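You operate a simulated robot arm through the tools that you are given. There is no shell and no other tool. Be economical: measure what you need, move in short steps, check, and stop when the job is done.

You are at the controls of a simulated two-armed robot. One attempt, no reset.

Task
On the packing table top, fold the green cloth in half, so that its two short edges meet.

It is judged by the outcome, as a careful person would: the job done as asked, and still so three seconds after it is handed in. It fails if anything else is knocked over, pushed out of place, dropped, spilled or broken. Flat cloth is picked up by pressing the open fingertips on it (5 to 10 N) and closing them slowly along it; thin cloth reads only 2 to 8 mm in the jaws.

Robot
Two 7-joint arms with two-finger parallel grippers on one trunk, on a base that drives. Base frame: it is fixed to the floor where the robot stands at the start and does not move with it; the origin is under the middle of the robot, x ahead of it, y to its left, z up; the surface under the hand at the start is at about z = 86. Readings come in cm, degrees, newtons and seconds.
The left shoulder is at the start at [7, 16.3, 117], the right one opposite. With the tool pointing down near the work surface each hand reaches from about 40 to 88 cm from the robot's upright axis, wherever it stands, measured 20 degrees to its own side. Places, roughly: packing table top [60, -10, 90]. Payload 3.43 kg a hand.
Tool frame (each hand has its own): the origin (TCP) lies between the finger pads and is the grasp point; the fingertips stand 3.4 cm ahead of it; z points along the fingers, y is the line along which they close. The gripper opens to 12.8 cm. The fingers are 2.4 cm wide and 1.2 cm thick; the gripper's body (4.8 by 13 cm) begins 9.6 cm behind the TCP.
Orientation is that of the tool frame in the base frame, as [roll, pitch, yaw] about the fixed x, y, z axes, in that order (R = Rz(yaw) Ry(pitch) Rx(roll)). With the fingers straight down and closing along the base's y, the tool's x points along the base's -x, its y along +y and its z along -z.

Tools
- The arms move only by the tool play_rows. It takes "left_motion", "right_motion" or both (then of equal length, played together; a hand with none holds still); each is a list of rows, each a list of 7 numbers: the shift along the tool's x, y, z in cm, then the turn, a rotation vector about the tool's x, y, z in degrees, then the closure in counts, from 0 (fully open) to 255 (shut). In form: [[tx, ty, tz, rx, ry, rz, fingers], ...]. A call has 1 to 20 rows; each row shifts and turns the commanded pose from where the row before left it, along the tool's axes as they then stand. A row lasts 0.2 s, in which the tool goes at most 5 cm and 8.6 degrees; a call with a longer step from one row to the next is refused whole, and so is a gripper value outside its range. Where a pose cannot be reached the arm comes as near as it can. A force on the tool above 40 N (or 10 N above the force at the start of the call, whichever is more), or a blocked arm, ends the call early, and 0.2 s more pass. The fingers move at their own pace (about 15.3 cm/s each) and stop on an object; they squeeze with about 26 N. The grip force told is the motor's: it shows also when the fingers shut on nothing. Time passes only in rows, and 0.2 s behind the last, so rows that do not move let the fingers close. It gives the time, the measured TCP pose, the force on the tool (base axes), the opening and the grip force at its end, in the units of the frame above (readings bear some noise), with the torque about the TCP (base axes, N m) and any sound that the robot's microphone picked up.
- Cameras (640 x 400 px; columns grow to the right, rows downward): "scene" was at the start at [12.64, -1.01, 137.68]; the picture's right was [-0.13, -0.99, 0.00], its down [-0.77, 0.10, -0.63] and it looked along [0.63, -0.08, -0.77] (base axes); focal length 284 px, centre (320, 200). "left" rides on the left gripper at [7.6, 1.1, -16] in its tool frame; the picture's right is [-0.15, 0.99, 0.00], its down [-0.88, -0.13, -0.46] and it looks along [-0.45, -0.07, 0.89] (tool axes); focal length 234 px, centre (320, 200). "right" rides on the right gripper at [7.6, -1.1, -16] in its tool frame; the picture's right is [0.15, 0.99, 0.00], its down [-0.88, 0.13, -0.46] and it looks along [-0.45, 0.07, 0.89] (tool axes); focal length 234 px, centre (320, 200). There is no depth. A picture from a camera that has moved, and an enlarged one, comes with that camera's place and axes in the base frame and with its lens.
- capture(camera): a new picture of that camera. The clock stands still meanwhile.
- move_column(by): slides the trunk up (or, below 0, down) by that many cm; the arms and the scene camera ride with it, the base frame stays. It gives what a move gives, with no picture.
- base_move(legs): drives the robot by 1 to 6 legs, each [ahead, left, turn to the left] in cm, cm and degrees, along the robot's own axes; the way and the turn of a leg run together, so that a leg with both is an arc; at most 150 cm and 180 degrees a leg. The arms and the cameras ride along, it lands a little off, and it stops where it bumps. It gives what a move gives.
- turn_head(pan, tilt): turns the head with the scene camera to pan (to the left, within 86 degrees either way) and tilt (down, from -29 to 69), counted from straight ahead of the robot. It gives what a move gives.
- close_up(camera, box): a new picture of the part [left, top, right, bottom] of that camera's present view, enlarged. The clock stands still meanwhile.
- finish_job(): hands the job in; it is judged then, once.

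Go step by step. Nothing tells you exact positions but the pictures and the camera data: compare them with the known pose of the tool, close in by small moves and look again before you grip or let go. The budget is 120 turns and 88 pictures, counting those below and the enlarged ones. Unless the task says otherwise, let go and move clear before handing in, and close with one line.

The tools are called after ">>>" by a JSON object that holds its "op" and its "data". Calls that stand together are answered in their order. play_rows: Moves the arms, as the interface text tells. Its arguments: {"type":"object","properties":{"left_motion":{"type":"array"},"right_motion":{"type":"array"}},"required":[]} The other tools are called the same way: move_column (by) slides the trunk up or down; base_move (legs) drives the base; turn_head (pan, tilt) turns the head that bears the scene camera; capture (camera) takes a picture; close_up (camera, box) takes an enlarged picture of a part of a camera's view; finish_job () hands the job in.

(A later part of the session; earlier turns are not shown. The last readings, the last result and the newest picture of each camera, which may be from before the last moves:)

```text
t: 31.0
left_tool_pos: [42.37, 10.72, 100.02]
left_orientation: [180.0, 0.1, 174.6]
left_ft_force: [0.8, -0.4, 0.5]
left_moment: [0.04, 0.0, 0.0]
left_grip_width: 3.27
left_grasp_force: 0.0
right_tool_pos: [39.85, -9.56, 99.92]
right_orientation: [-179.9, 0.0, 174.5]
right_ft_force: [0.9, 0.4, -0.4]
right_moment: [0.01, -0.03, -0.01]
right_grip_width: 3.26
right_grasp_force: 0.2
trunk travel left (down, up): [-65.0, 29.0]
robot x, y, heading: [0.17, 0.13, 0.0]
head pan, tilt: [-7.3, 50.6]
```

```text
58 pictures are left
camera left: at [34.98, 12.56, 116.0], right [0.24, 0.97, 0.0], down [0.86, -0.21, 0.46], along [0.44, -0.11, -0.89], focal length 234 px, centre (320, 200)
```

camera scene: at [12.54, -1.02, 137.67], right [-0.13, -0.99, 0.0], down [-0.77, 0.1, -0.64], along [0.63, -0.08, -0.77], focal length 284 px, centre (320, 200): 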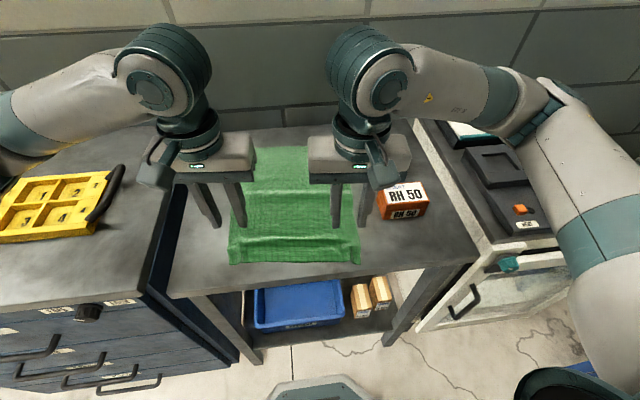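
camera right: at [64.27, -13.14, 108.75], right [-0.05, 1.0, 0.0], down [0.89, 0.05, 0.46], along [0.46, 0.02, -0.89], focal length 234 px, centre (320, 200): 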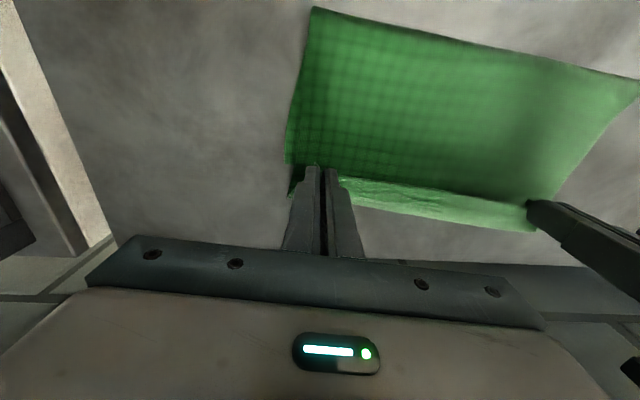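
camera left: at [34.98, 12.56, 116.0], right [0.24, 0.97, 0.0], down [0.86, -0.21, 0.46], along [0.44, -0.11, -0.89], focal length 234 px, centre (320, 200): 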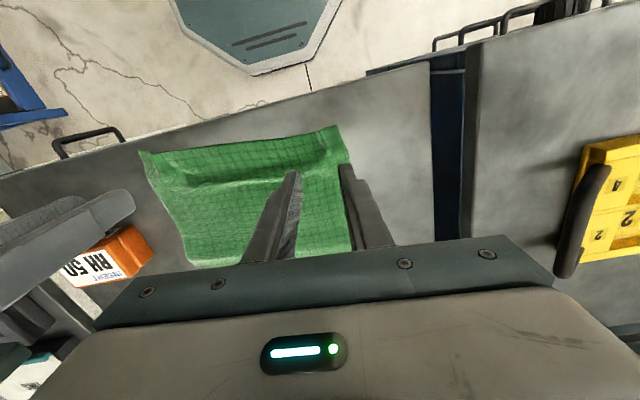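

The cloth is laid back with only light wrinkles. Next I'll move both hands over the far corners, expected near (75, 11.6) and (72.2, −16.5).

>>> {"op": "play_rows", "data": {"left_motion": [[-2, 0.1, 0, 0, 0, 0, 190], [-3.04, 0.1, 0, 0, 0, 0, 190], [-3.04, 0.1, 0, 0, 0, 0, 190], [-3.04, 0.1, 0, 0, 0, 0, 190], [-3.04, 0.1, 0, 0, 0, 0, 190], [-3.04, 0.1, 0, 0, 0, 0, 190], [-3.04, 0.1, 0, 0, 0, 0, 190], [-3.04, 0.1, 0, 0, 0, 0, 190], [-3.04, 0.1, 0, 0, 0, 0, 190], [-3.04, 0.1, 0, 0, 0, 0, 190], [-3.04, 0, 0, 0, 0, 0, 190], [0, 0, 0, 0, 0, 0, 190]], "right_motion": [[-2, -0.1, 0, 0, 0, 0, 190], [-3.07, -0.1, 0, 0, 0, 0, 190], [-3.07, -0.1, 0, 0, 0, 0, 190], [-3.07, -0.1, 0, 0, 0, 0, 190], [-3.07, -0.1, 0, 0, 0, 0, 190], [-3.07, -0.1, 0, 0, 0, 0, 190], [-3.07, -0.1, 0, 0, 0, 0, 190], [-3.07, 0, 0, 0, 0, 0, 190], [-3.07, 0, 0, 0, 0, 0, 190], [-3.07, 0, 0, 0, 0, 0, 190], [-3.07, 0, 0, 0, 0, 0, 190], [0, 0, 0, 0, 0, 0, 190]]}}

>>> {"op": "capture", "data": {"camera": "scene"}}

>>> {"op": "close_up", "data": {"camera": "scene", "box": [200, 90, 400, 230]}}

>>> {"op": "capture", "data": {"camera": "left"}}

>>> {"op": "capture", "data": {"camera": "right"}}

```text
t: 33.6
left_tool_pos: [74.71, 8.6, 99.99]
left_orientation: [179.9, 0.1, 174.5]
left_ft_force: [-0.3, -0.4, -0.2]
left_moment: [0.01, -0.02, -0.01]
left_grip_width: 3.22
left_grasp_force: 0.0
right_tool_pos: [72.37, -13.26, 99.94]
right_orientation: [180.0, 0.0, 174.6]
right_ft_force: [-0.9, 0.8, 0.0]
right_moment: [-0.03, 0.0, -0.04]
right_grip_width: 3.26
right_grasp_force: 0.0
trunk travel left (down, up): [-65.0, 29.0]
robot x, y, heading: [-0.48, 0.06, 0.1]
head pan, tilt: [-7.3, 50.6]
```

```text
57 pictures are left
camera scene: at [12.56, -0.99, 137.69], right [-0.13, -0.99, 0.0], down [-0.77, 0.1, -0.64], along [0.63, -0.08, -0.77], focal length 284 px, centre (320, 200)
```

scene: 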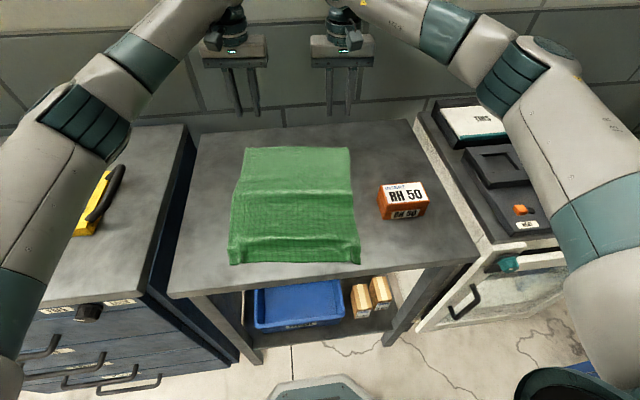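

```text
2.86 times, centred on (300, 160) of scene
camera zoom: at [12.56, -0.99, 137.69], right [-0.13, -0.99, 0.0], down [-0.77, 0.1, -0.64], along [0.63, -0.08, -0.77], focal length 811 px, centre (377, 314)
```

zoom: 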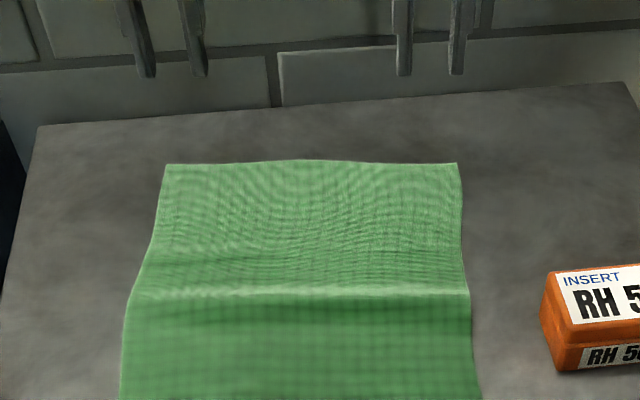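

```text
55 pictures are left
camera left: at [67.38, 10.5, 115.95], right [0.24, 0.97, 0.0], down [0.86, -0.21, 0.46], along [0.44, -0.11, -0.89], focal length 234 px, centre (320, 200)
```

left: 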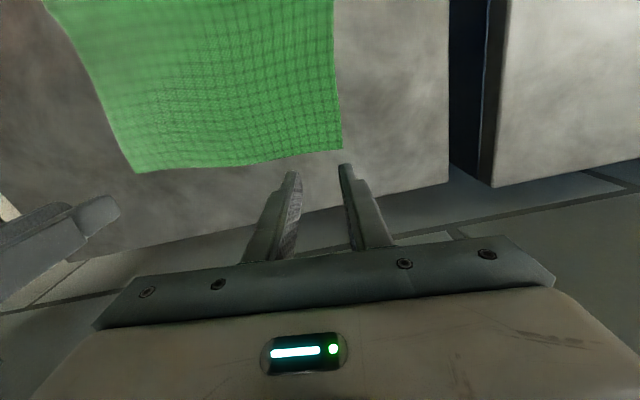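

```text
54 pictures are left
camera right: at [64.86, -13.54, 115.83], right [-0.05, 1.0, 0.0], down [0.89, 0.05, 0.46], along [0.46, 0.02, -0.89], focal length 234 px, centre (320, 200)
```

right: 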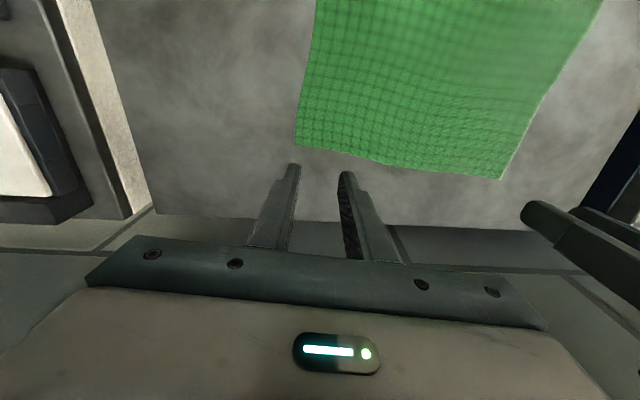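

The far corners are at (75.7, 11.3) and (72.6, −16.2). I'll shift forward slightly for about 1.3 cm of overlap, then go down to just above the cloth.

>>> {"op": "play_rows", "data": {"left_motion": [[-0.8, 0, 0, 0, 0, 0, 190], [0, 0, 2.5, 0, 0, 0, 190], [0, 0, 2.5, 0, 0, 0, 190], [0, 0, 2.5, 0, 0, 0, 190], [0, 0, 1.7, 0, 0, 0, 190], [0, 0, 0.8, 0, 0, 0, 190], [0, 0, 0.1, 0, 0, 0, 190], [0, 0, 0.1, 0, 0, 0, 190]], "right_motion": [[-0.4, 0, 0, 0, 0, 0, 190], [0, 0, 2.5, 0, 0, 0, 190], [0, 0, 2.5, 0, 0, 0, 190], [0, 0, 2.5, 0, 0, 0, 190], [0, 0, 1.7, 0, 0, 0, 190], [0, 0, 0.8, 0, 0, 0, 190], [0, 0, 0.1, 0, 0, 0, 190], [0, 0, 0.1, 0, 0, 0, 190]]}}

>>> {"op": "close_up", "data": {"camera": "left", "box": [220, 100, 420, 240]}}

>>> {"op": "close_up", "data": {"camera": "right", "box": [220, 100, 420, 240]}}

```text
t: 35.4
left_tool_pos: [75.55, 8.65, 89.73]
left_orientation: [180.0, 0.0, 174.5]
left_ft_force: [0.5, 0.1, 0.0]
left_moment: [-0.01, 0.04, -0.01]
left_grip_width: 3.26
left_grasp_force: 0.1
right_tool_pos: [72.84, -13.13, 89.56]
right_orientation: [180.0, 0.1, 174.5]
right_ft_force: [0.7, 0.1, 1.4]
right_moment: [-0.01, 0.04, -0.02]
right_grip_width: 3.27
right_grasp_force: 0.0
trunk travel left (down, up): [-65.0, 29.0]
robot x, y, heading: [-0.13, -0.07, 0.2]
head pan, tilt: [-7.3, 50.6]
```

```text
2.86 times, centred on (320, 170) of left
camera zoom: at [68.25, 10.45, 105.66], right [0.24, 0.97, 0.0], down [0.86, -0.21, 0.46], along [0.44, -0.11, -0.89], focal length 669 px, centre (320, 286)
```

zoom: 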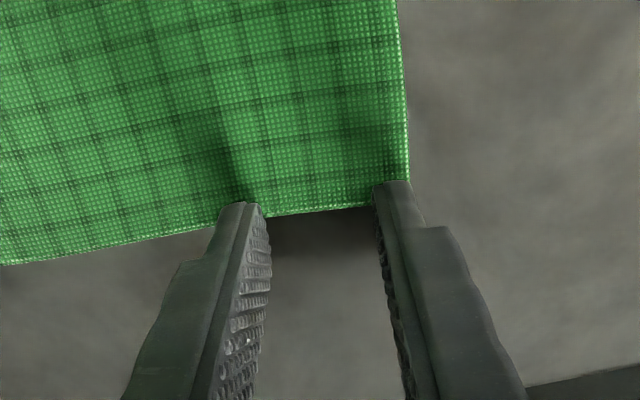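

```text
2.86 times, centred on (320, 170) of right
camera zoom: at [65.24, -13.55, 105.56], right [-0.05, 1.0, 0.0], down [0.89, 0.04, 0.46], along [0.46, 0.02, -0.89], focal length 669 px, centre (320, 286)
```

zoom: 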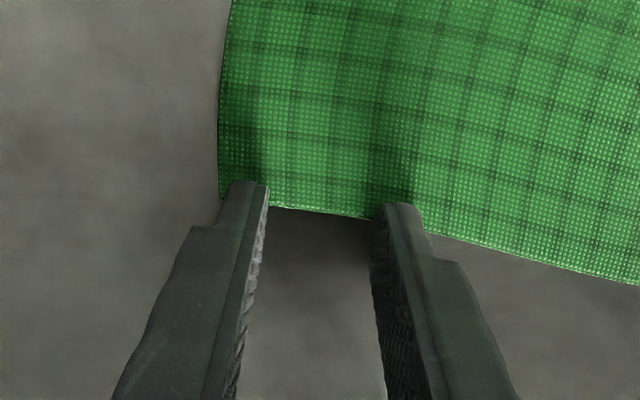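

The overlap is only about 0.6 cm, so I'll lift slightly, move 0.8 cm onto the cloth, and go down again.

>>> {"op": "play_rows", "data": {"left_motion": [[0, 0, -0.4, 0, 0, 0, 190], [0.8, 0, 0, 0, 0, 0, 190], [0, 0, 0.35, 0, 0, 0, 190], [0, 0, 0.1, 0, 0, 0, 190], [0, 0, 0.1, 0, 0, 0, 190]], "right_motion": [[0, 0, -0.4, 0, 0, 0, 190], [0.8, 0, 0, 0, 0, 0, 190], [0, 0, 0.35, 0, 0, 0, 190], [0, 0, 0.05, 0, 0, 0, 190], [0, 0, 0.05, 0, 0, 0, 190]]}}

```text
t: 36.6
left_tool_pos: [74.84, 8.77, 89.62]
left_orientation: [180.0, 0.0, 174.5]
left_ft_force: [0.1, 0.0, 0.1]
left_moment: [0.0, -0.04, 0.0]
left_grip_width: 3.26
left_grasp_force: 0.0
right_tool_pos: [72.06, -13.13, 89.61]
right_orientation: [-180.0, 0.0, 174.5]
right_ft_force: [-0.1, -0.7, 2.2]
right_moment: [0.03, -0.02, -0.01]
right_grip_width: 3.26
right_grasp_force: 0.0
trunk travel left (down, up): [-65.0, 29.0]
robot x, y, heading: [0.24, -0.28, -0.1]
head pan, tilt: [-7.3, 50.6]
```

>>> {"op": "play_rows", "data": {"left_motion": [[0, 0, 0.06, 0, 0, 0, 190], [0, 0, 0.06, 0, 0, 0, 190]], "right_motion": [[0, 0, 0.05, 0, 0, 0, 190], [0, 0, 0, 0, 0, 0, 190]]}}

```text
t: 37.2
left_tool_pos: [74.8, 8.73, 89.6]
left_orientation: [-180.0, 0.1, 174.6]
left_ft_force: [0.4, 0.1, 4.0]
left_moment: [0.01, -0.04, -0.04]
left_grip_width: 3.26
left_grasp_force: 0.0
right_tool_pos: [72.11, -13.18, 89.6]
right_orientation: [-180.0, 0.1, 174.5]
right_ft_force: [1.0, 0.5, 4.9]
right_moment: [-0.04, 0.0, 0.02]
right_grip_width: 3.25
right_grasp_force: 0.1
trunk travel left (down, up): [-65.0, 29.0]
robot x, y, heading: [0.39, 0.18, 0.1]
head pan, tilt: [-7.3, 50.6]
```

>>> {"op": "play_rows", "data": {"left_motion": [[0, 0, 0.06, 0, 0, 0, 190], [0, 0, 0, 0, 0, 0, 196], [0, 0, 0, 0, 0, 0, 202], [0, 0, 0, 0, 0, 0, 208], [0, 0, 0, 0, 0, 0, 214]], "right_motion": [[0, 0, 0.05, 0, 0, 0, 190], [0, 0, 0, 0, 0, 0, 196], [0, 0, 0, 0, 0, 0, 202], [0, 0, 0, 0, 0, 0, 208], [0, 0, 0, 0, 0, 0, 214]]}}

```text
t: 38.4
left_tool_pos: [74.64, 8.67, 89.64]
left_orientation: [-180.0, 0.2, 174.5]
left_ft_force: [0.2, 0.2, 10.0]
left_moment: [0.01, 0.02, 0.0]
left_grip_width: 2.02
left_grasp_force: 0.1
right_tool_pos: [71.95, -13.07, 89.5]
right_orientation: [180.0, 0.2, 174.5]
right_ft_force: [-0.1, -0.1, 6.7]
right_moment: [0.01, 0.0, 0.04]
right_grip_width: 2.03
right_grasp_force: 0.1
trunk travel left (down, up): [-65.0, 29.0]
robot x, y, heading: [-0.25, -0.25, -0.3]
head pan, tilt: [-7.3, 50.6]
```

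>>> {"op": "play_rows", "data": {"left_motion": [[0, 0, 0, 0, 0, 0, 219], [0, 0, 0, 0, 0, 0, 224], [0, 0, 0, 0, 0, 0, 229], [0, 0, 0, 0, 0, 0, 234]], "right_motion": [[0, 0, 0.03, 0, 0, 0, 219], [0, 0, 0.02, 0, 0, 0, 224], [0, 0, 0, 0, 0, 0, 229], [0, 0, 0, 0, 0, 0, 234]]}}

```text
t: 39.4
left_tool_pos: [74.7, 8.59, 89.6]
left_orientation: [179.9, 0.1, 174.4]
left_ft_force: [-0.7, -1.4, 10.1]
left_moment: [-0.05, 0.01, 0.0]
left_grip_width: 1.03
left_grasp_force: 0.1
right_tool_pos: [71.98, -13.11, 89.56]
right_orientation: [-180.0, 0.1, 174.5]
right_ft_force: [-1.0, 1.5, 9.3]
right_moment: [0.08, 0.01, 0.01]
right_grip_width: 1.01
right_grasp_force: 0.2
trunk travel left (down, up): [-65.0, 29.0]
robot x, y, heading: [0.02, 0.04, -0.1]
head pan, tilt: [-7.3, 50.6]
```

>>> {"op": "play_rows", "data": {"left_motion": [[0, 0, 0, 0, 0, 0, 239], [0, 0, 0, 0, 0, 0, 244], [0, 0, 0, 0, 0, 0, 249], [0, 0, 0, 0, 0, 0, 255], [0, 0, 0, 0, 0, 0, 255], [0, 0, 0, 0, 0, 0, 255]], "right_motion": [[0, 0, 0.03, 0, 0, 0, 239], [0, 0, 0, 0, 0, 0, 244], [0, 0, 0, 0, 0, 0, 249], [0, 0, 0, 0, 0, 0, 255], [0, 0, 0, 0, 0, 0, 255], [0, 0, 0, 0, 0, 0, 255]]}}

>>> {"op": "close_up", "data": {"camera": "left", "box": [220, 100, 420, 240]}}

>>> {"op": "close_up", "data": {"camera": "right", "box": [220, 100, 420, 240]}}

```text
t: 40.8
left_tool_pos: [74.59, 8.68, 89.54]
left_orientation: [180.0, 0.2, 174.5]
left_ft_force: [-0.5, -6.8, 7.8]
left_moment: [-0.23, 0.07, 0.04]
left_grip_width: 0.21
left_grasp_force: 25.5
right_tool_pos: [71.9, -13.13, 89.54]
right_orientation: [179.9, 0.1, 174.6]
right_ft_force: [1.0, 7.3, 13.5]
right_moment: [0.26, 0.02, 0.04]
right_grip_width: 0.22
right_grasp_force: 26.4
trunk travel left (down, up): [-65.0, 29.0]
robot x, y, heading: [-0.27, 0.05, -0.1]
head pan, tilt: [-7.3, 50.6]
```

```text
2.86 times, centred on (320, 170) of left
camera zoom: at [67.2, 10.5, 105.49], right [0.24, 0.97, 0.0], down [0.86, -0.21, 0.46], along [0.44, -0.11, -0.89], focal length 669 px, centre (320, 286)
```

zoom: 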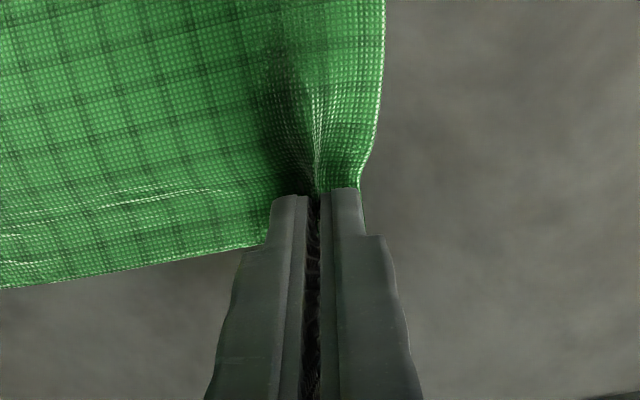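

```text
2.86 times, centred on (320, 170) of right
camera zoom: at [64.27, -13.44, 105.5], right [-0.05, 1.0, 0.0], down [0.89, 0.05, 0.46], along [0.46, 0.02, -0.89], focal length 669 px, centre (320, 286)
```

zoom: 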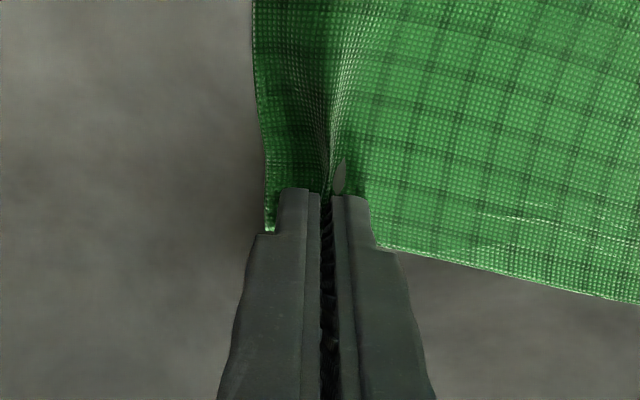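

Both far corners are held. I'll ease the tension, then lift while moving back so the cloth isn't dragged.

>>> {"op": "play_rows", "data": {"left_motion": [[0, -0.25, -0.3, 0, 0, 0, 255], [0.3, -0.1, -0.8, 0, 0, 0, 255], [0.5, 0, -1, 0, 0, 0, 255], [0.7, 0, -1, 0, 0, 0, 255], [0.8, 0, -1, 0, 0, 0, 255], [1, 0, -1, 0, 0, 0, 255], [1, 0, -1, 0, 0, 0, 255], [1, 0, -1, 0, 0, 0, 255], [1, 0, -1, 0, 0, 0, 255], [0, 0, 0, 0, 0, 0, 255]], "right_motion": [[0, 0.25, -0.3, 0, 0, 0, 255], [0.3, 0.1, -0.8, 0, 0, 0, 255], [0.5, 0, -1, 0, 0, 0, 255], [0.7, 0, -1, 0, 0, 0, 255], [0.8, 0, -1, 0, 0, 0, 255], [1, 0, -1, 0, 0, 0, 255], [1, 0, -1, 0, 0, 0, 255], [1, 0, -1, 0, 0, 0, 255], [1, 0, -1, 0, 0, 0, 255], [0, 0, 0, 0, 0, 0, 255]]}}

>>> {"op": "capture", "data": {"camera": "scene"}}

```text
t: 43.0
left_tool_pos: [68.38, 9.07, 97.27]
left_orientation: [180.0, -0.1, 174.5]
left_ft_force: [-0.3, -0.7, 0.9]
left_moment: [-0.02, 0.04, -0.01]
left_grip_width: 0.19
left_grasp_force: 25.8
right_tool_pos: [65.99, -12.28, 97.37]
right_orientation: [-180.0, 0.0, 174.5]
right_ft_force: [-0.2, 1.6, -0.6]
right_moment: [0.03, 0.01, 0.0]
right_grip_width: 0.18
right_grasp_force: 26.2
trunk travel left (down, up): [-65.0, 29.0]
robot x, y, heading: [-0.13, -0.0, 0.1]
head pan, tilt: [-7.3, 50.6]
```

```text
49 pictures are left
camera scene: at [12.71, -1.03, 137.67], right [-0.13, -0.99, 0.0], down [-0.77, 0.1, -0.63], along [0.63, -0.08, -0.77], focal length 284 px, centre (320, 200)
```

scene: 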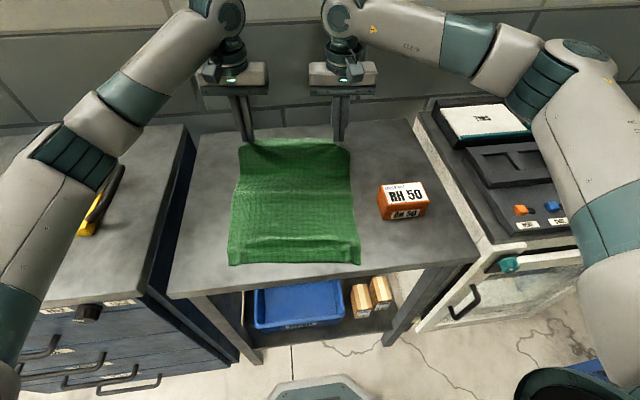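

The cloth's near edge stays put and both corners are up. I'll now back the base up 14 cm, which carries the edge back over the cloth and gives the arms room to tilt.

>>> {"op": "base_move", "data": {"legs": [[-14, 0, 0]]}}

>>> {"op": "capture", "data": {"camera": "scene"}}

```text
t: 44.3
left_tool_pos: [54.45, 8.97, 97.42]
left_orientation: [-179.9, -0.1, 174.5]
left_ft_force: [-0.9, -0.9, -0.3]
left_moment: [-0.05, -0.02, -0.04]
left_grip_width: 0.21
left_grasp_force: 25.8
right_tool_pos: [51.95, -12.26, 97.38]
right_orientation: [179.9, 0.0, 174.6]
right_ft_force: [0.3, 0.6, 1.1]
right_moment: [0.03, 0.0, -0.02]
right_grip_width: 0.23
right_grasp_force: 25.9
trunk travel left (down, up): [-65.0, 29.0]
robot x, y, heading: [-14.01, 0.05, -0.1]
head pan, tilt: [-7.3, 50.6]
```

```text
48 pictures are left
camera scene: at [-1.37, -1.02, 137.67], right [-0.13, -0.99, 0.0], down [-0.77, 0.1, -0.63], along [0.63, -0.08, -0.77], focal length 284 px, centre (320, 200)
```

scene: 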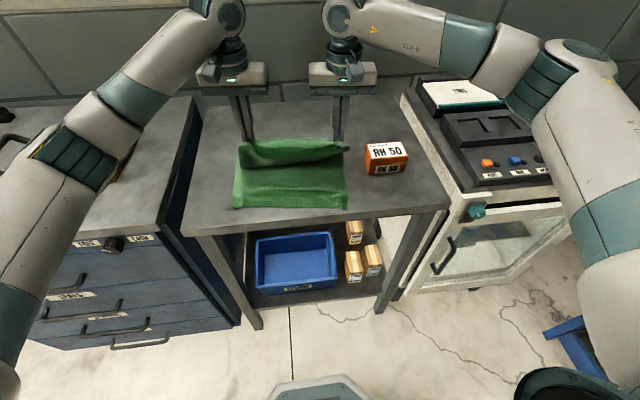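

The fold is forming cleanly. Next I'll tilt both hands so the fingers point forward and down, which turns the held edge upward.

>>> {"op": "play_rows", "data": {"left_motion": [[0, 0, 0, 0, -8, 0, 255], [0, 0, 0, 0, -8, 0, 255], [0, 0, 0, 0, -8, 0, 255], [0, 0, 0, 0, -8, 0, 255], [0, 0, 0, 0, -8, 0, 255], [0, 0, 0, 0, -8, 0, 255], [0, 0, 0, 0, -8, 0, 255], [0, 0, 0, 0, 0, 0, 255]], "right_motion": [[0, 0, 0, 0, -8, 0, 255], [0, 0, 0, 0, -8, 0, 255], [0, 0, 0, 0, -8, 0, 255], [0, 0, 0, 0, -8, 0, 255], [0, 0, 0, 0, -8, 0, 255], [0, 0, 0, 0, -8, 0, 255], [0, 0, 0, 0, -8, 0, 255], [0, 0, 0, 0, 0, 0, 255]]}}

>>> {"op": "capture", "data": {"camera": "scene"}}

>>> {"op": "capture", "data": {"camera": "left"}}

```text
t: 46.1
left_tool_pos: [54.48, 8.92, 97.44]
left_orientation: [-180.0, 56.1, 174.6]
left_ft_force: [-0.5, -0.8, -0.4]
left_moment: [-0.03, -0.02, -0.05]
left_grip_width: 0.19
left_grasp_force: 25.2
right_tool_pos: [51.75, -12.13, 97.54]
right_orientation: [-180.0, 55.9, 174.5]
right_ft_force: [0.4, 1.2, -0.5]
right_moment: [0.01, -0.02, 0.03]
right_grip_width: 0.23
right_grasp_force: 26.2
trunk travel left (down, up): [-65.0, 29.0]
robot x, y, heading: [-13.88, 0.21, 0.1]
head pan, tilt: [-7.3, 50.6]
```

```text
47 pictures are left
camera scene: at [-1.4, -1.04, 137.68], right [-0.13, -0.99, 0.0], down [-0.77, 0.1, -0.63], along [0.63, -0.08, -0.77], focal length 284 px, centre (320, 200)
```

scene: 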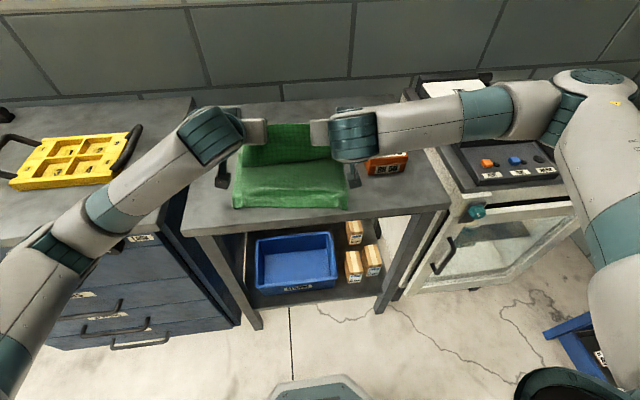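

```text
46 pictures are left
camera left: at [37.17, 11.74, 100.08], right [0.18, 0.98, 0.12], down [0.1, -0.14, 0.98], along [0.98, -0.16, -0.12], focal length 234 px, centre (320, 200)
```

left: 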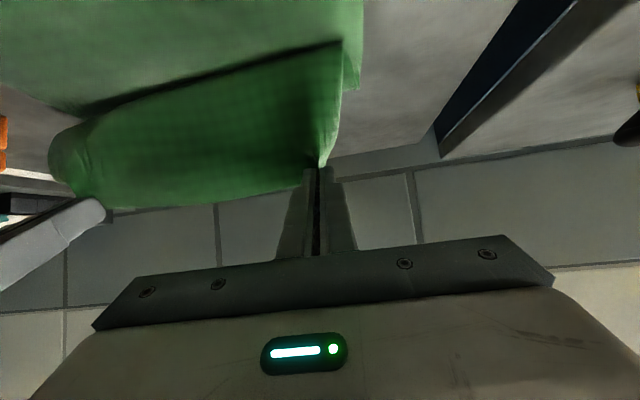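

The tilt worked: the cloth hangs from the fingers with its edge turned up. I'll move back 8 cm and down 2 cm, then check where the fold line is.

>>> {"op": "play_rows", "data": {"left_motion": [[1.02, 0.08, -0.92, 0, 0, 0, 255], [1.02, 0.08, -0.92, 0, 0, 0, 255], [1.02, 0.08, -0.92, 0, 0, 0, 255], [1.02, 0.08, -0.92, 0, 0, 0, 255], [1.02, 0.08, -0.92, 0, 0, 0, 255], [1.02, 0.08, -0.92, 0, 0, 0, 255], [0, 0, 0, 0, 0, 0, 255]], "right_motion": [[1.02, 0.06, -0.92, 0, 0, 0, 255], [1.02, 0.06, -0.92, 0, 0, 0, 255], [1.02, 0.06, -0.92, 0, 0, 0, 255], [1.02, 0.06, -0.92, 0, 0, 0, 255], [1.02, 0.06, -0.92, 0, 0, 0, 255], [1.02, 0.06, -0.92, 0, 0, 0, 255], [0, 0, 0, 0, 0, 0, 255]]}}

>>> {"op": "capture", "data": {"camera": "scene"}}

>>> {"op": "capture", "data": {"camera": "left"}}

>>> {"op": "capture", "data": {"camera": "right"}}

```text
t: 47.7
left_tool_pos: [46.54, 10.24, 95.44]
left_orientation: [179.9, 55.9, 174.4]
left_ft_force: [-0.2, -2.5, 0.2]
left_moment: [0.0, 0.0, -0.01]
left_grip_width: 0.2
left_grasp_force: 25.8
right_tool_pos: [43.94, -10.97, 95.47]
right_orientation: [-179.9, 56.1, 174.4]
right_ft_force: [-0.2, 1.4, 0.1]
right_moment: [0.04, -0.01, 0.07]
right_grip_width: 0.24
right_grasp_force: 26.3
trunk travel left (down, up): [-65.0, 29.0]
robot x, y, heading: [-14.06, -0.36, 0.1]
head pan, tilt: [-7.3, 50.6]
```

```text
45 pictures are left
camera scene: at [-1.38, -1.03, 137.67], right [-0.13, -0.99, 0.0], down [-0.77, 0.1, -0.63], along [0.63, -0.08, -0.77], focal length 284 px, centre (320, 200)
```

scene: 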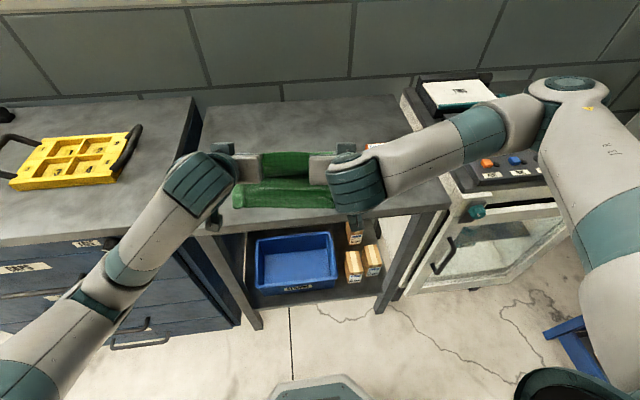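

```text
44 pictures are left
camera left: at [29.29, 12.98, 98.13], right [0.18, 0.98, 0.12], down [0.1, -0.14, 0.98], along [0.98, -0.16, -0.13], focal length 234 px, centre (320, 200)
```

left: 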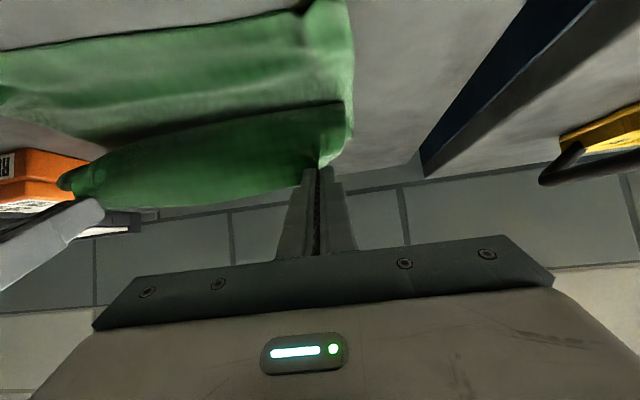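

```text
43 pictures are left
camera right: at [26.42, -10.43, 98.09], right [0.01, 0.99, -0.12], down [0.13, 0.12, 0.98], along [0.99, -0.03, -0.12], focal length 234 px, centre (320, 200)
```

right: 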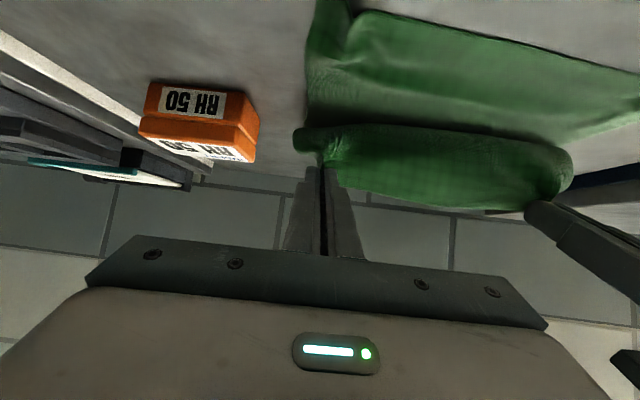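

The sheet hangs nicely over the bottom layer. I'll back the base another 7.5 cm (and 1 cm left), which brings the fingertips over the near edge with the hands off the front of the table, and then tilt further.

>>> {"op": "base_move", "data": {"legs": [[-7.5, 1.0, 0]]}}

>>> {"op": "play_rows", "data": {"left_motion": [[0, 0, 0, 0, -7, 0, 255], [0, 0, 0, 0, -7, 0, 255], [0, 0, 0, 0, -7, 0, 255], [0, 0, 0, 0, -7, 0, 255], [0, 0, 0, 0, 0, 0, 255]], "right_motion": [[0, 0, 0, 0, -7, 0, 255], [0, 0, 0, 0, -7, 0, 255], [0, 0, 0, 0, -7, 0, 255], [0, 0, 0, 0, -7, 0, 255], [0, 0, 0, 0, 0, 0, 255]]}}

>>> {"op": "capture", "data": {"camera": "scene"}}

>>> {"op": "capture", "data": {"camera": "left"}}

>>> {"op": "capture", "data": {"camera": "right"}}

```text
t: 48.8
left_tool_pos: [38.97, 11.25, 95.76]
left_orientation: [180.0, 56.1, 174.7]
left_ft_force: [-0.8, -1.9, 0.2]
left_moment: [-0.03, -0.02, -0.01]
left_grip_width: 0.2
left_grasp_force: 26.1
right_tool_pos: [36.41, -9.99, 95.47]
right_orientation: [180.0, 56.0, 174.5]
right_ft_force: [-0.3, 1.6, 0.5]
right_moment: [0.0, 0.05, 0.07]
right_grip_width: 0.21
right_grasp_force: 26.3
trunk travel left (down, up): [-65.0, 29.0]
robot x, y, heading: [-21.34, 1.03, -0.1]
head pan, tilt: [-7.3, 50.6]
```

```text
t: 50.0
left_tool_pos: [38.97, 11.14, 95.54]
left_orientation: [179.8, 84.0, 174.4]
left_ft_force: [-0.2, -0.5, 0.5]
left_moment: [0.06, -0.02, -0.03]
left_grip_width: 0.18
left_grasp_force: 25.6
right_tool_pos: [37.81, -9.59, 96.07]
right_orientation: [179.8, 83.8, 174.2]
right_ft_force: [-0.3, 0.0, 0.0]
right_moment: [0.02, -0.01, -0.03]
right_grip_width: 0.24
right_grasp_force: 26.0
right hand out of reach, approached as far as the arm can: row 4
trunk travel left (down, up): [-65.0, 29.0]
robot x, y, heading: [-21.44, 1.1, 0.0]
head pan, tilt: [-7.3, 50.6]
```

```text
42 pictures are left
camera scene: at [-8.89, -0.08, 137.68], right [-0.13, -0.99, 0.0], down [-0.77, 0.1, -0.63], along [0.63, -0.08, -0.77], focal length 284 px, centre (320, 200)
```

scene: 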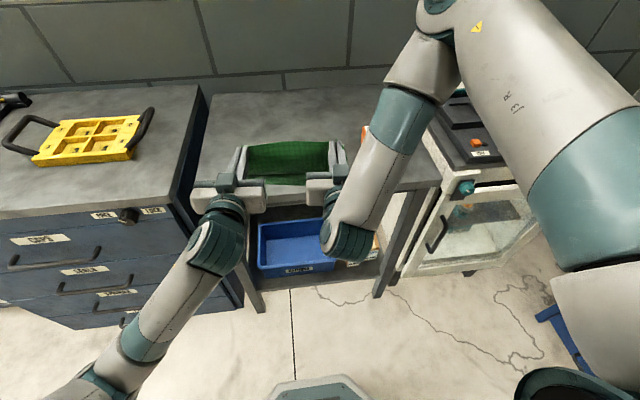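

```text
41 pictures are left
camera left: at [22.61, 13.87, 89.62], right [0.11, 0.98, 0.15], down [-0.37, -0.1, 0.92], along [0.92, -0.15, 0.36], focal length 234 px, centre (320, 200)
```

left: 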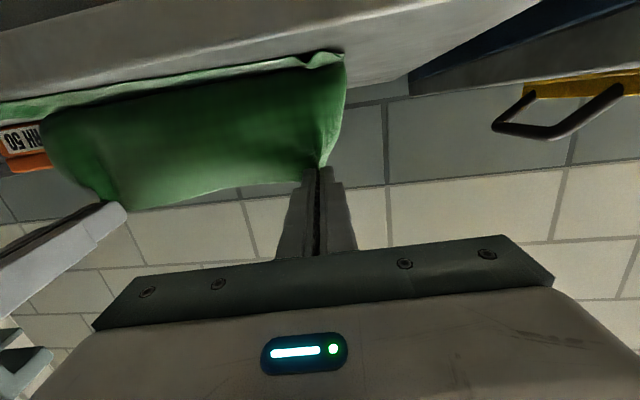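

```text
40 pictures are left
camera right: at [21.21, -8.97, 90.3], right [0.08, 0.99, -0.15], down [-0.34, 0.16, 0.92], along [0.94, -0.02, 0.35], focal length 234 px, centre (320, 200)
```

right: 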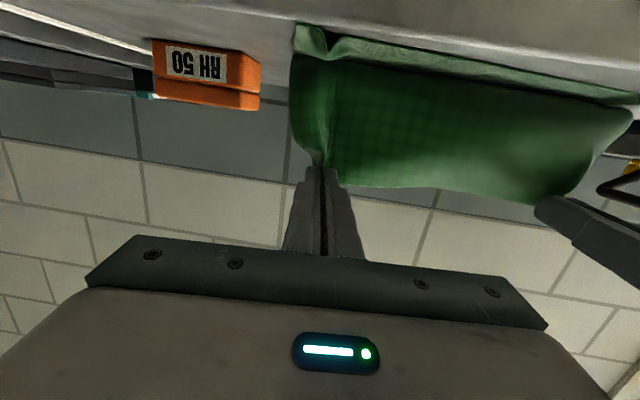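

The fingers are nearly level, but the right arm is at its limit. I'll ease the tilt back 8°, then lower everything with the trunk so the arm posture stays put.

>>> {"op": "play_rows", "data": {"left_motion": [[0, 0, 0, 0, 4, 0, 255], [0, 0, 0, 0, 4, 0, 255], [0, 0, 0, 0, 0, 0, 255]], "right_motion": [[0, 0, 0, 0, 4, 0, 255], [0, 0, 0, 0, 4, 0, 255], [0, 0, 0, 0, 0, 0, 255]]}}

>>> {"op": "move_column", "data": {"by": -4.5}}

>>> {"op": "capture", "data": {"camera": "scene"}}

>>> {"op": "capture", "data": {"camera": "left"}}

>>> {"op": "capture", "data": {"camera": "right"}}

```text
t: 50.8
left_tool_pos: [39.06, 11.37, 95.61]
left_orientation: [-179.9, 75.9, 174.7]
left_ft_force: [0.0, 1.0, 0.5]
left_moment: [0.03, -0.02, 0.0]
left_grip_width: 0.19
left_grasp_force: 25.7
right_tool_pos: [37.79, -9.47, 96.19]
right_orientation: [-179.8, 75.9, 174.7]
right_ft_force: [-0.2, -1.3, -0.7]
right_moment: [-0.01, 0.03, -0.01]
right_grip_width: 0.21
right_grasp_force: 25.9
trunk travel left (down, up): [-65.0, 29.0]
robot x, y, heading: [-21.41, 0.51, 0.2]
head pan, tilt: [-7.3, 50.6]
```

```text
t: 51.6
left_tool_pos: [38.89, 11.32, 91.06]
left_orientation: [-180.0, 76.0, 174.5]
left_ft_force: [-0.7, 0.1, 0.9]
left_moment: [0.04, -0.01, 0.01]
left_grip_width: 0.18
left_grasp_force: 25.8
right_tool_pos: [37.76, -9.53, 91.68]
right_orientation: [-180.0, 76.0, 174.7]
right_ft_force: [-0.4, -0.1, -0.2]
right_moment: [-0.02, 0.01, 0.01]
right_grip_width: 0.18
right_grasp_force: 25.7
trunk travel left (down, up): [-60.5, 33.5]
robot x, y, heading: [-21.56, 0.61, -0.3]
head pan, tilt: [-7.3, 50.6]
```

```text
39 pictures are left
camera scene: at [-8.93, -0.01, 133.19], right [-0.13, -0.99, 0.0], down [-0.77, 0.1, -0.64], along [0.63, -0.08, -0.77], focal length 284 px, centre (320, 200)
```

scene: 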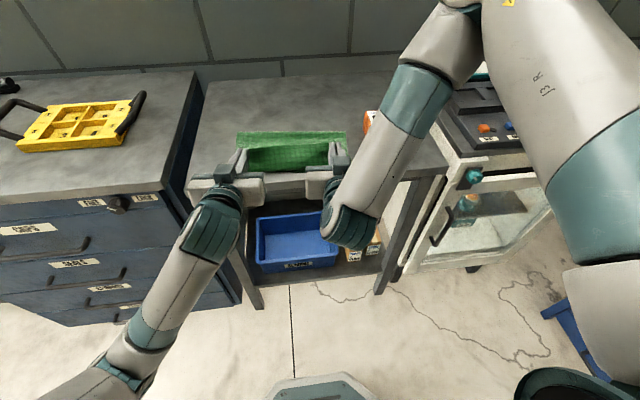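

```text
38 pictures are left
camera left: at [21.91, 13.99, 87.52], right [0.13, 0.98, 0.14], down [-0.24, -0.11, 0.96], along [0.96, -0.16, 0.22], focal length 234 px, centre (320, 200)
```

left: 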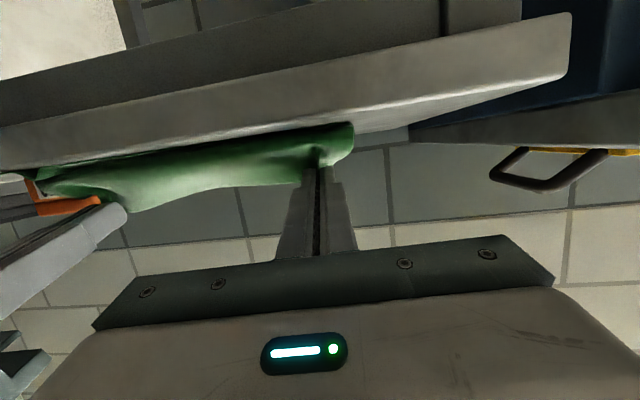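

```text
37 pictures are left
camera right: at [20.54, -8.87, 88.12], right [0.06, 0.99, -0.14], down [-0.22, 0.15, 0.96], along [0.97, -0.03, 0.22], focal length 234 px, centre (320, 200)
```

right: 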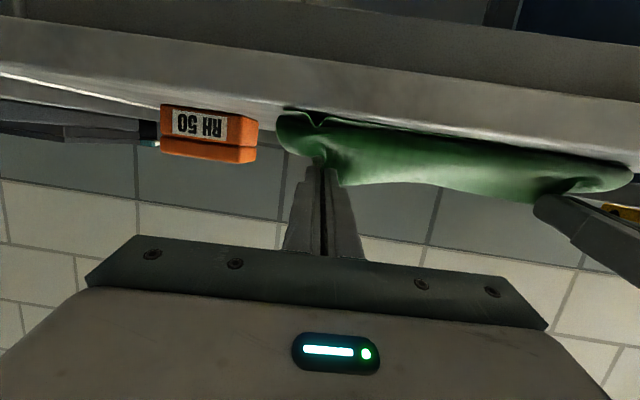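

The right hand sits about 1.5 cm further forward and 0.6 cm higher than the left. I'll try to correct that and look at the cloth up close.

>>> {"op": "play_rows", "data": {"right_motion": [[0.3, 0, -0.4, 0, 0, 0, 255], [0.3, 0, -0.45, 0, 0, 0, 255], [0.34, 0, -0.45, 0, 0, 0, 255], [0, 0, 0, 0, 0, 0, 255]]}}

>>> {"op": "close_up", "data": {"camera": "scene", "box": [200, 90, 400, 230]}}

```text
t: 52.6
left_tool_pos: [38.97, 11.22, 91.08]
left_orientation: [-179.9, 76.1, 174.7]
left_ft_force: [1.0, -0.5, 0.6]
left_moment: [-0.02, 0.0, -0.01]
left_grip_width: 0.19
left_grasp_force: 25.9
right_tool_pos: [36.46, -9.28, 91.01]
right_orientation: [-180.0, 76.1, 174.6]
right_ft_force: [-0.9, -0.2, 0.1]
right_moment: [-0.02, -0.03, -0.01]
right_grip_width: 0.21
right_grasp_force: 26.4
trunk travel left (down, up): [-60.5, 33.5]
robot x, y, heading: [-21.34, 1.04, 0.1]
head pan, tilt: [-7.3, 50.6]
```

```text
2.86 times, centred on (300, 160) of scene
camera zoom: at [-8.9, -0.02, 133.18], right [-0.13, -0.99, 0.0], down [-0.77, 0.1, -0.64], along [0.63, -0.08, -0.77], focal length 811 px, centre (377, 314)
```

zoom: 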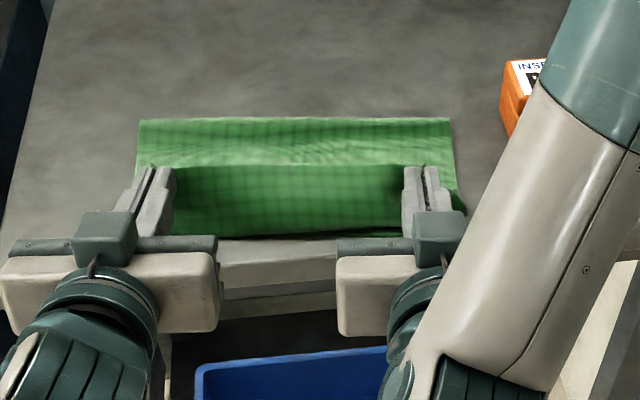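

Now I see it clearly: the free edge stands at the fingers, but the fold line is about 3 cm too near (x≈55.7 and 52.5), so the top half is too long. I'll lift the edge forward and up above where the fold line should be (18 cm from the near edge, 18 cm high), then come down in a true arc.

>>> {"op": "play_rows", "data": {"left_motion": [[-1.44, 0, 1.083, 0, 0, 0, 255], [-1.44, 0, 1.083, 0, 0, 0, 255], [-1.44, 0, 1.083, 0, 0, 0, 255], [-1.44, 0, 1.083, 0, 0, 0, 255], [-1.44, 0, 1.083, 0, 0, 0, 255], [-1.44, 0, 1.083, 0, 0, 0, 255], [-1.44, 0, 1.083, 0, 0, 0, 255], [-1.44, 0, 1.083, 0, 0, 0, 255], [-1.44, 0, 1.083, 0, 0, 0, 255], [-1.44, 0, 1.083, 0, 0, 0, 255], [-1.44, 0, 1.083, 0, 0, 0, 255], [-1.44, 0, 1.083, 0, 0, 0, 255], [0, 0, 0, 0, 0, 0, 255]], "right_motion": [[-1.44, 0, 1.083, 0, 0, 0, 255], [-1.44, 0, 1.083, 0, 0, 0, 255], [-1.44, 0, 1.083, 0, 0, 0, 255], [-1.44, 0, 1.083, 0, 0, 0, 255], [-1.44, 0, 1.083, 0, 0, 0, 255], [-1.44, 0, 1.083, 0, 0, 0, 255], [-1.44, 0, 1.083, 0, 0, 0, 255], [-1.44, 0, 1.083, 0, 0, 0, 255], [-1.44, 0, 1.083, 0, 0, 0, 255], [-1.44, 0, 1.083, 0, 0, 0, 255], [-1.44, 0, 1.083, 0, 0, 0, 255], [-1.44, 0, 1.083, 0, 0, 0, 255], [0, 0, 0, 0, 0, 0, 255]]}}

>>> {"op": "capture", "data": {"camera": "scene"}}

>>> {"op": "capture", "data": {"camera": "left"}}

```text
t: 55.5
left_tool_pos: [55.64, 9.64, 104.63]
left_orientation: [-180.0, 76.1, 174.5]
left_ft_force: [0.0, 0.0, 0.0]
left_moment: [0.01, -0.01, -0.01]
left_grip_width: 0.2
left_grasp_force: 25.8
right_tool_pos: [53.1, -10.83, 104.74]
right_orientation: [179.9, 76.0, 174.7]
right_ft_force: [-0.2, 0.6, 0.7]
right_moment: [-0.03, 0.02, -0.04]
right_grip_width: 0.19
right_grasp_force: 26.0
trunk travel left (down, up): [-60.5, 33.5]
robot x, y, heading: [-21.53, 1.0, -0.1]
head pan, tilt: [-7.3, 50.6]
```

```text
35 pictures are left
camera scene: at [-8.92, 0.01, 133.18], right [-0.13, -0.99, 0.0], down [-0.77, 0.1, -0.64], along [0.63, -0.08, -0.77], focal length 284 px, centre (320, 200)
```

scene: 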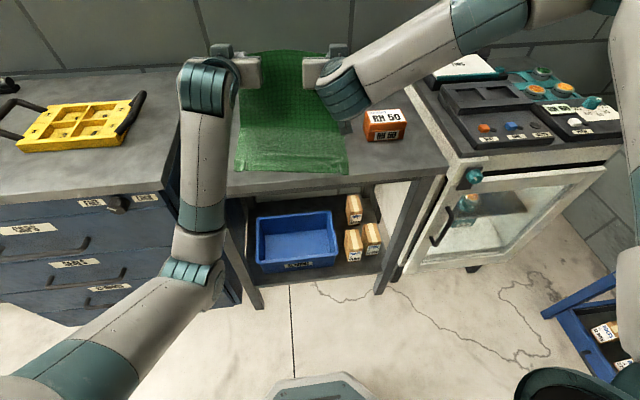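

```text
34 pictures are left
camera left: at [38.6, 12.4, 101.16], right [0.13, 0.98, 0.14], down [-0.24, -0.11, 0.96], along [0.96, -0.16, 0.22], focal length 234 px, centre (320, 200)
```

left: 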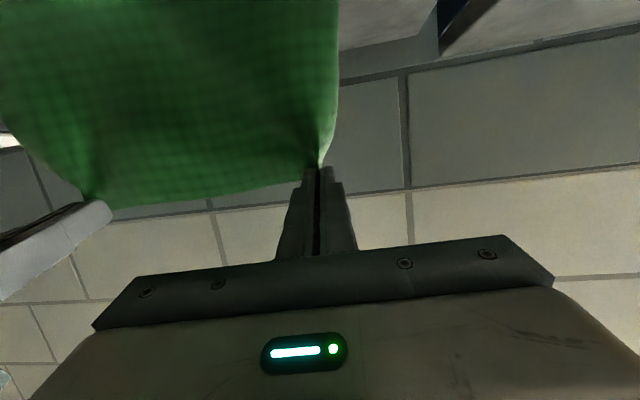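

The sheet now stands vertically above the wanted fold line. I'll bring it down in a circular arc about that line.

>>> {"op": "play_rows", "data": {"left_motion": [[0.595, 0, -1.925, 0, 0, 0, 255], [0.808, 0, -1.848, 0, 0, 0, 255], [1.013, 0, -1.743, 0, 0, 0, 255], [1.203, 0, -1.617, 0, 0, 0, 255], [1.379, 0, -1.47, 0, 0, 0, 255], [1.536, 0, -1.306, 0, 0, 0, 255], [1.673, 0, -1.123, 0, 0, 0, 255], [1.791, 0, -0.926, 0, 0, 0, 255], [1.885, 0, -0.717, 0, 0, 0, 255], [1.953, 0, -0.5, 0, 0, 0, 255], [1.998, 0, -0.276, 0, 0, 0, 255], [2.016, 0, -0.048, 0, 0, 0, 255], [0, 0, 0, 0, 0, 0, 255]], "right_motion": [[0.595, 0, -1.925, 0, 0, 0, 255], [0.808, 0, -1.848, 0, 0, 0, 255], [1.013, 0, -1.743, 0, 0, 0, 255], [1.203, 0, -1.617, 0, 0, 0, 255], [1.379, 0, -1.47, 0, 0, 0, 255], [1.536, 0, -1.306, 0, 0, 0, 255], [1.673, 0, -1.123, 0, 0, 0, 255], [1.791, 0, -0.926, 0, 0, 0, 255], [1.885, 0, -0.717, 0, 0, 0, 255], [1.953, 0, -0.5, 0, 0, 0, 255], [1.998, 0, -0.276, 0, 0, 0, 255], [2.016, 0, -0.048, 0, 0, 0, 255], [0, 0, 0, 0, 0, 0, 255]]}}

>>> {"op": "close_up", "data": {"camera": "scene", "box": [200, 70, 400, 210]}}

>>> {"op": "capture", "data": {"camera": "left"}}

```text
t: 58.2
left_tool_pos: [38.35, 11.21, 90.56]
left_orientation: [179.9, 76.1, 174.4]
left_ft_force: [-0.7, -0.2, -0.1]
left_moment: [0.01, 0.0, -0.02]
left_grip_width: 0.19
left_grasp_force: 25.8
right_tool_pos: [35.63, -9.31, 90.45]
right_orientation: [179.9, 76.0, 174.6]
right_ft_force: [-0.3, 0.5, 0.1]
right_moment: [-0.03, -0.01, 0.0]
right_grip_width: 0.2
right_grasp_force: 25.9
trunk travel left (down, up): [-60.5, 33.5]
robot x, y, heading: [-21.24, 0.92, 0.0]
head pan, tilt: [-7.3, 50.6]
```

```text
2.86 times, centred on (300, 140) of scene
camera zoom: at [-8.9, -0.06, 133.18], right [-0.13, -0.99, 0.0], down [-0.77, 0.1, -0.63], along [0.63, -0.08, -0.77], focal length 811 px, centre (377, 371)
```

zoom: 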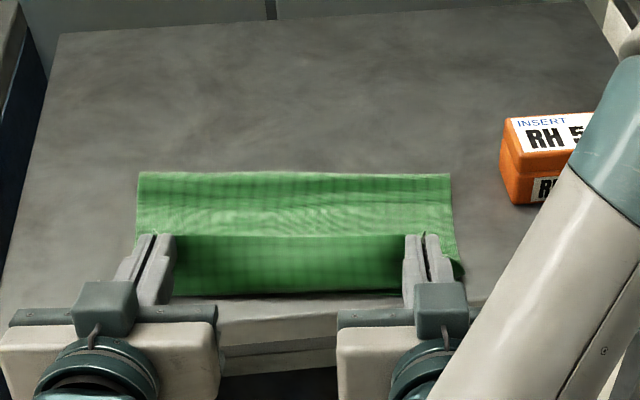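

```text
32 pictures are left
camera left: at [21.28, 14.0, 87.06], right [0.13, 0.98, 0.14], down [-0.24, -0.11, 0.96], along [0.96, -0.16, 0.22], focal length 234 px, centre (320, 200)
```

left: 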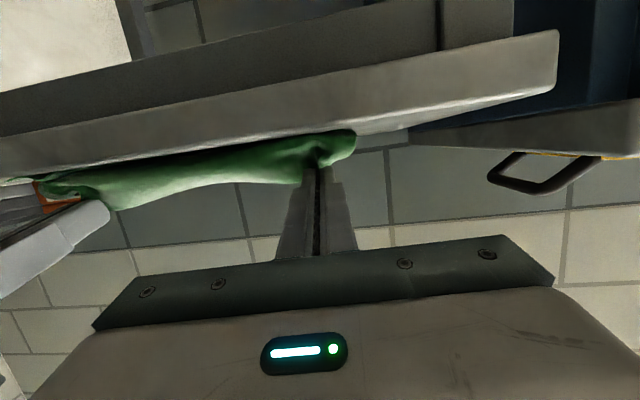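

The fold line settled at the same place because a belly of slack hangs on my side of the fingers. I'll back up 5 cm to pull that belly straight so the sheet leaves the fingers forward, then lower onto the table before pushing the slack toward the fold.

>>> {"op": "base_move", "data": {"legs": [[-4.5, 0.4, 0]]}}

>>> {"op": "close_up", "data": {"camera": "scene", "box": [200, 50, 400, 190]}}

>>> {"op": "capture", "data": {"camera": "right"}}

```text
t: 59.1
left_tool_pos: [33.79, 11.61, 90.64]
left_orientation: [180.0, 75.9, 174.5]
left_ft_force: [0.3, 0.5, -0.6]
left_moment: [-0.01, 0.02, -0.01]
left_grip_width: 0.2
left_grasp_force: 26.0
right_tool_pos: [31.24, -8.89, 90.53]
right_orientation: [180.0, 76.0, 174.5]
right_ft_force: [-0.5, 0.8, 1.1]
right_moment: [0.04, 0.0, 0.04]
right_grip_width: 0.22
right_grasp_force: 25.4
trunk travel left (down, up): [-60.5, 33.5]
robot x, y, heading: [-25.68, 1.15, -0.1]
head pan, tilt: [-7.3, 50.6]
```

```text
2.86 times, centred on (300, 120) of scene
camera zoom: at [-13.48, 0.37, 133.19], right [-0.13, -0.99, 0.0], down [-0.77, 0.1, -0.64], along [0.63, -0.08, -0.77], focal length 811 px, centre (377, 429)
```

zoom: 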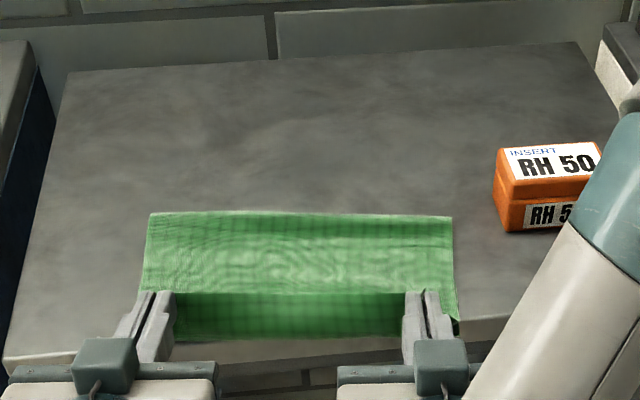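

```text
30 pictures are left
camera right: at [13.83, -8.31, 87.11], right [0.06, 0.99, -0.14], down [-0.22, 0.15, 0.96], along [0.97, -0.03, 0.22], focal length 234 px, centre (320, 200)
```

right: 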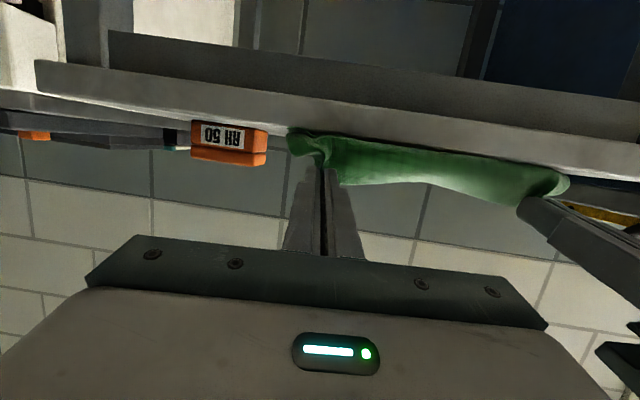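

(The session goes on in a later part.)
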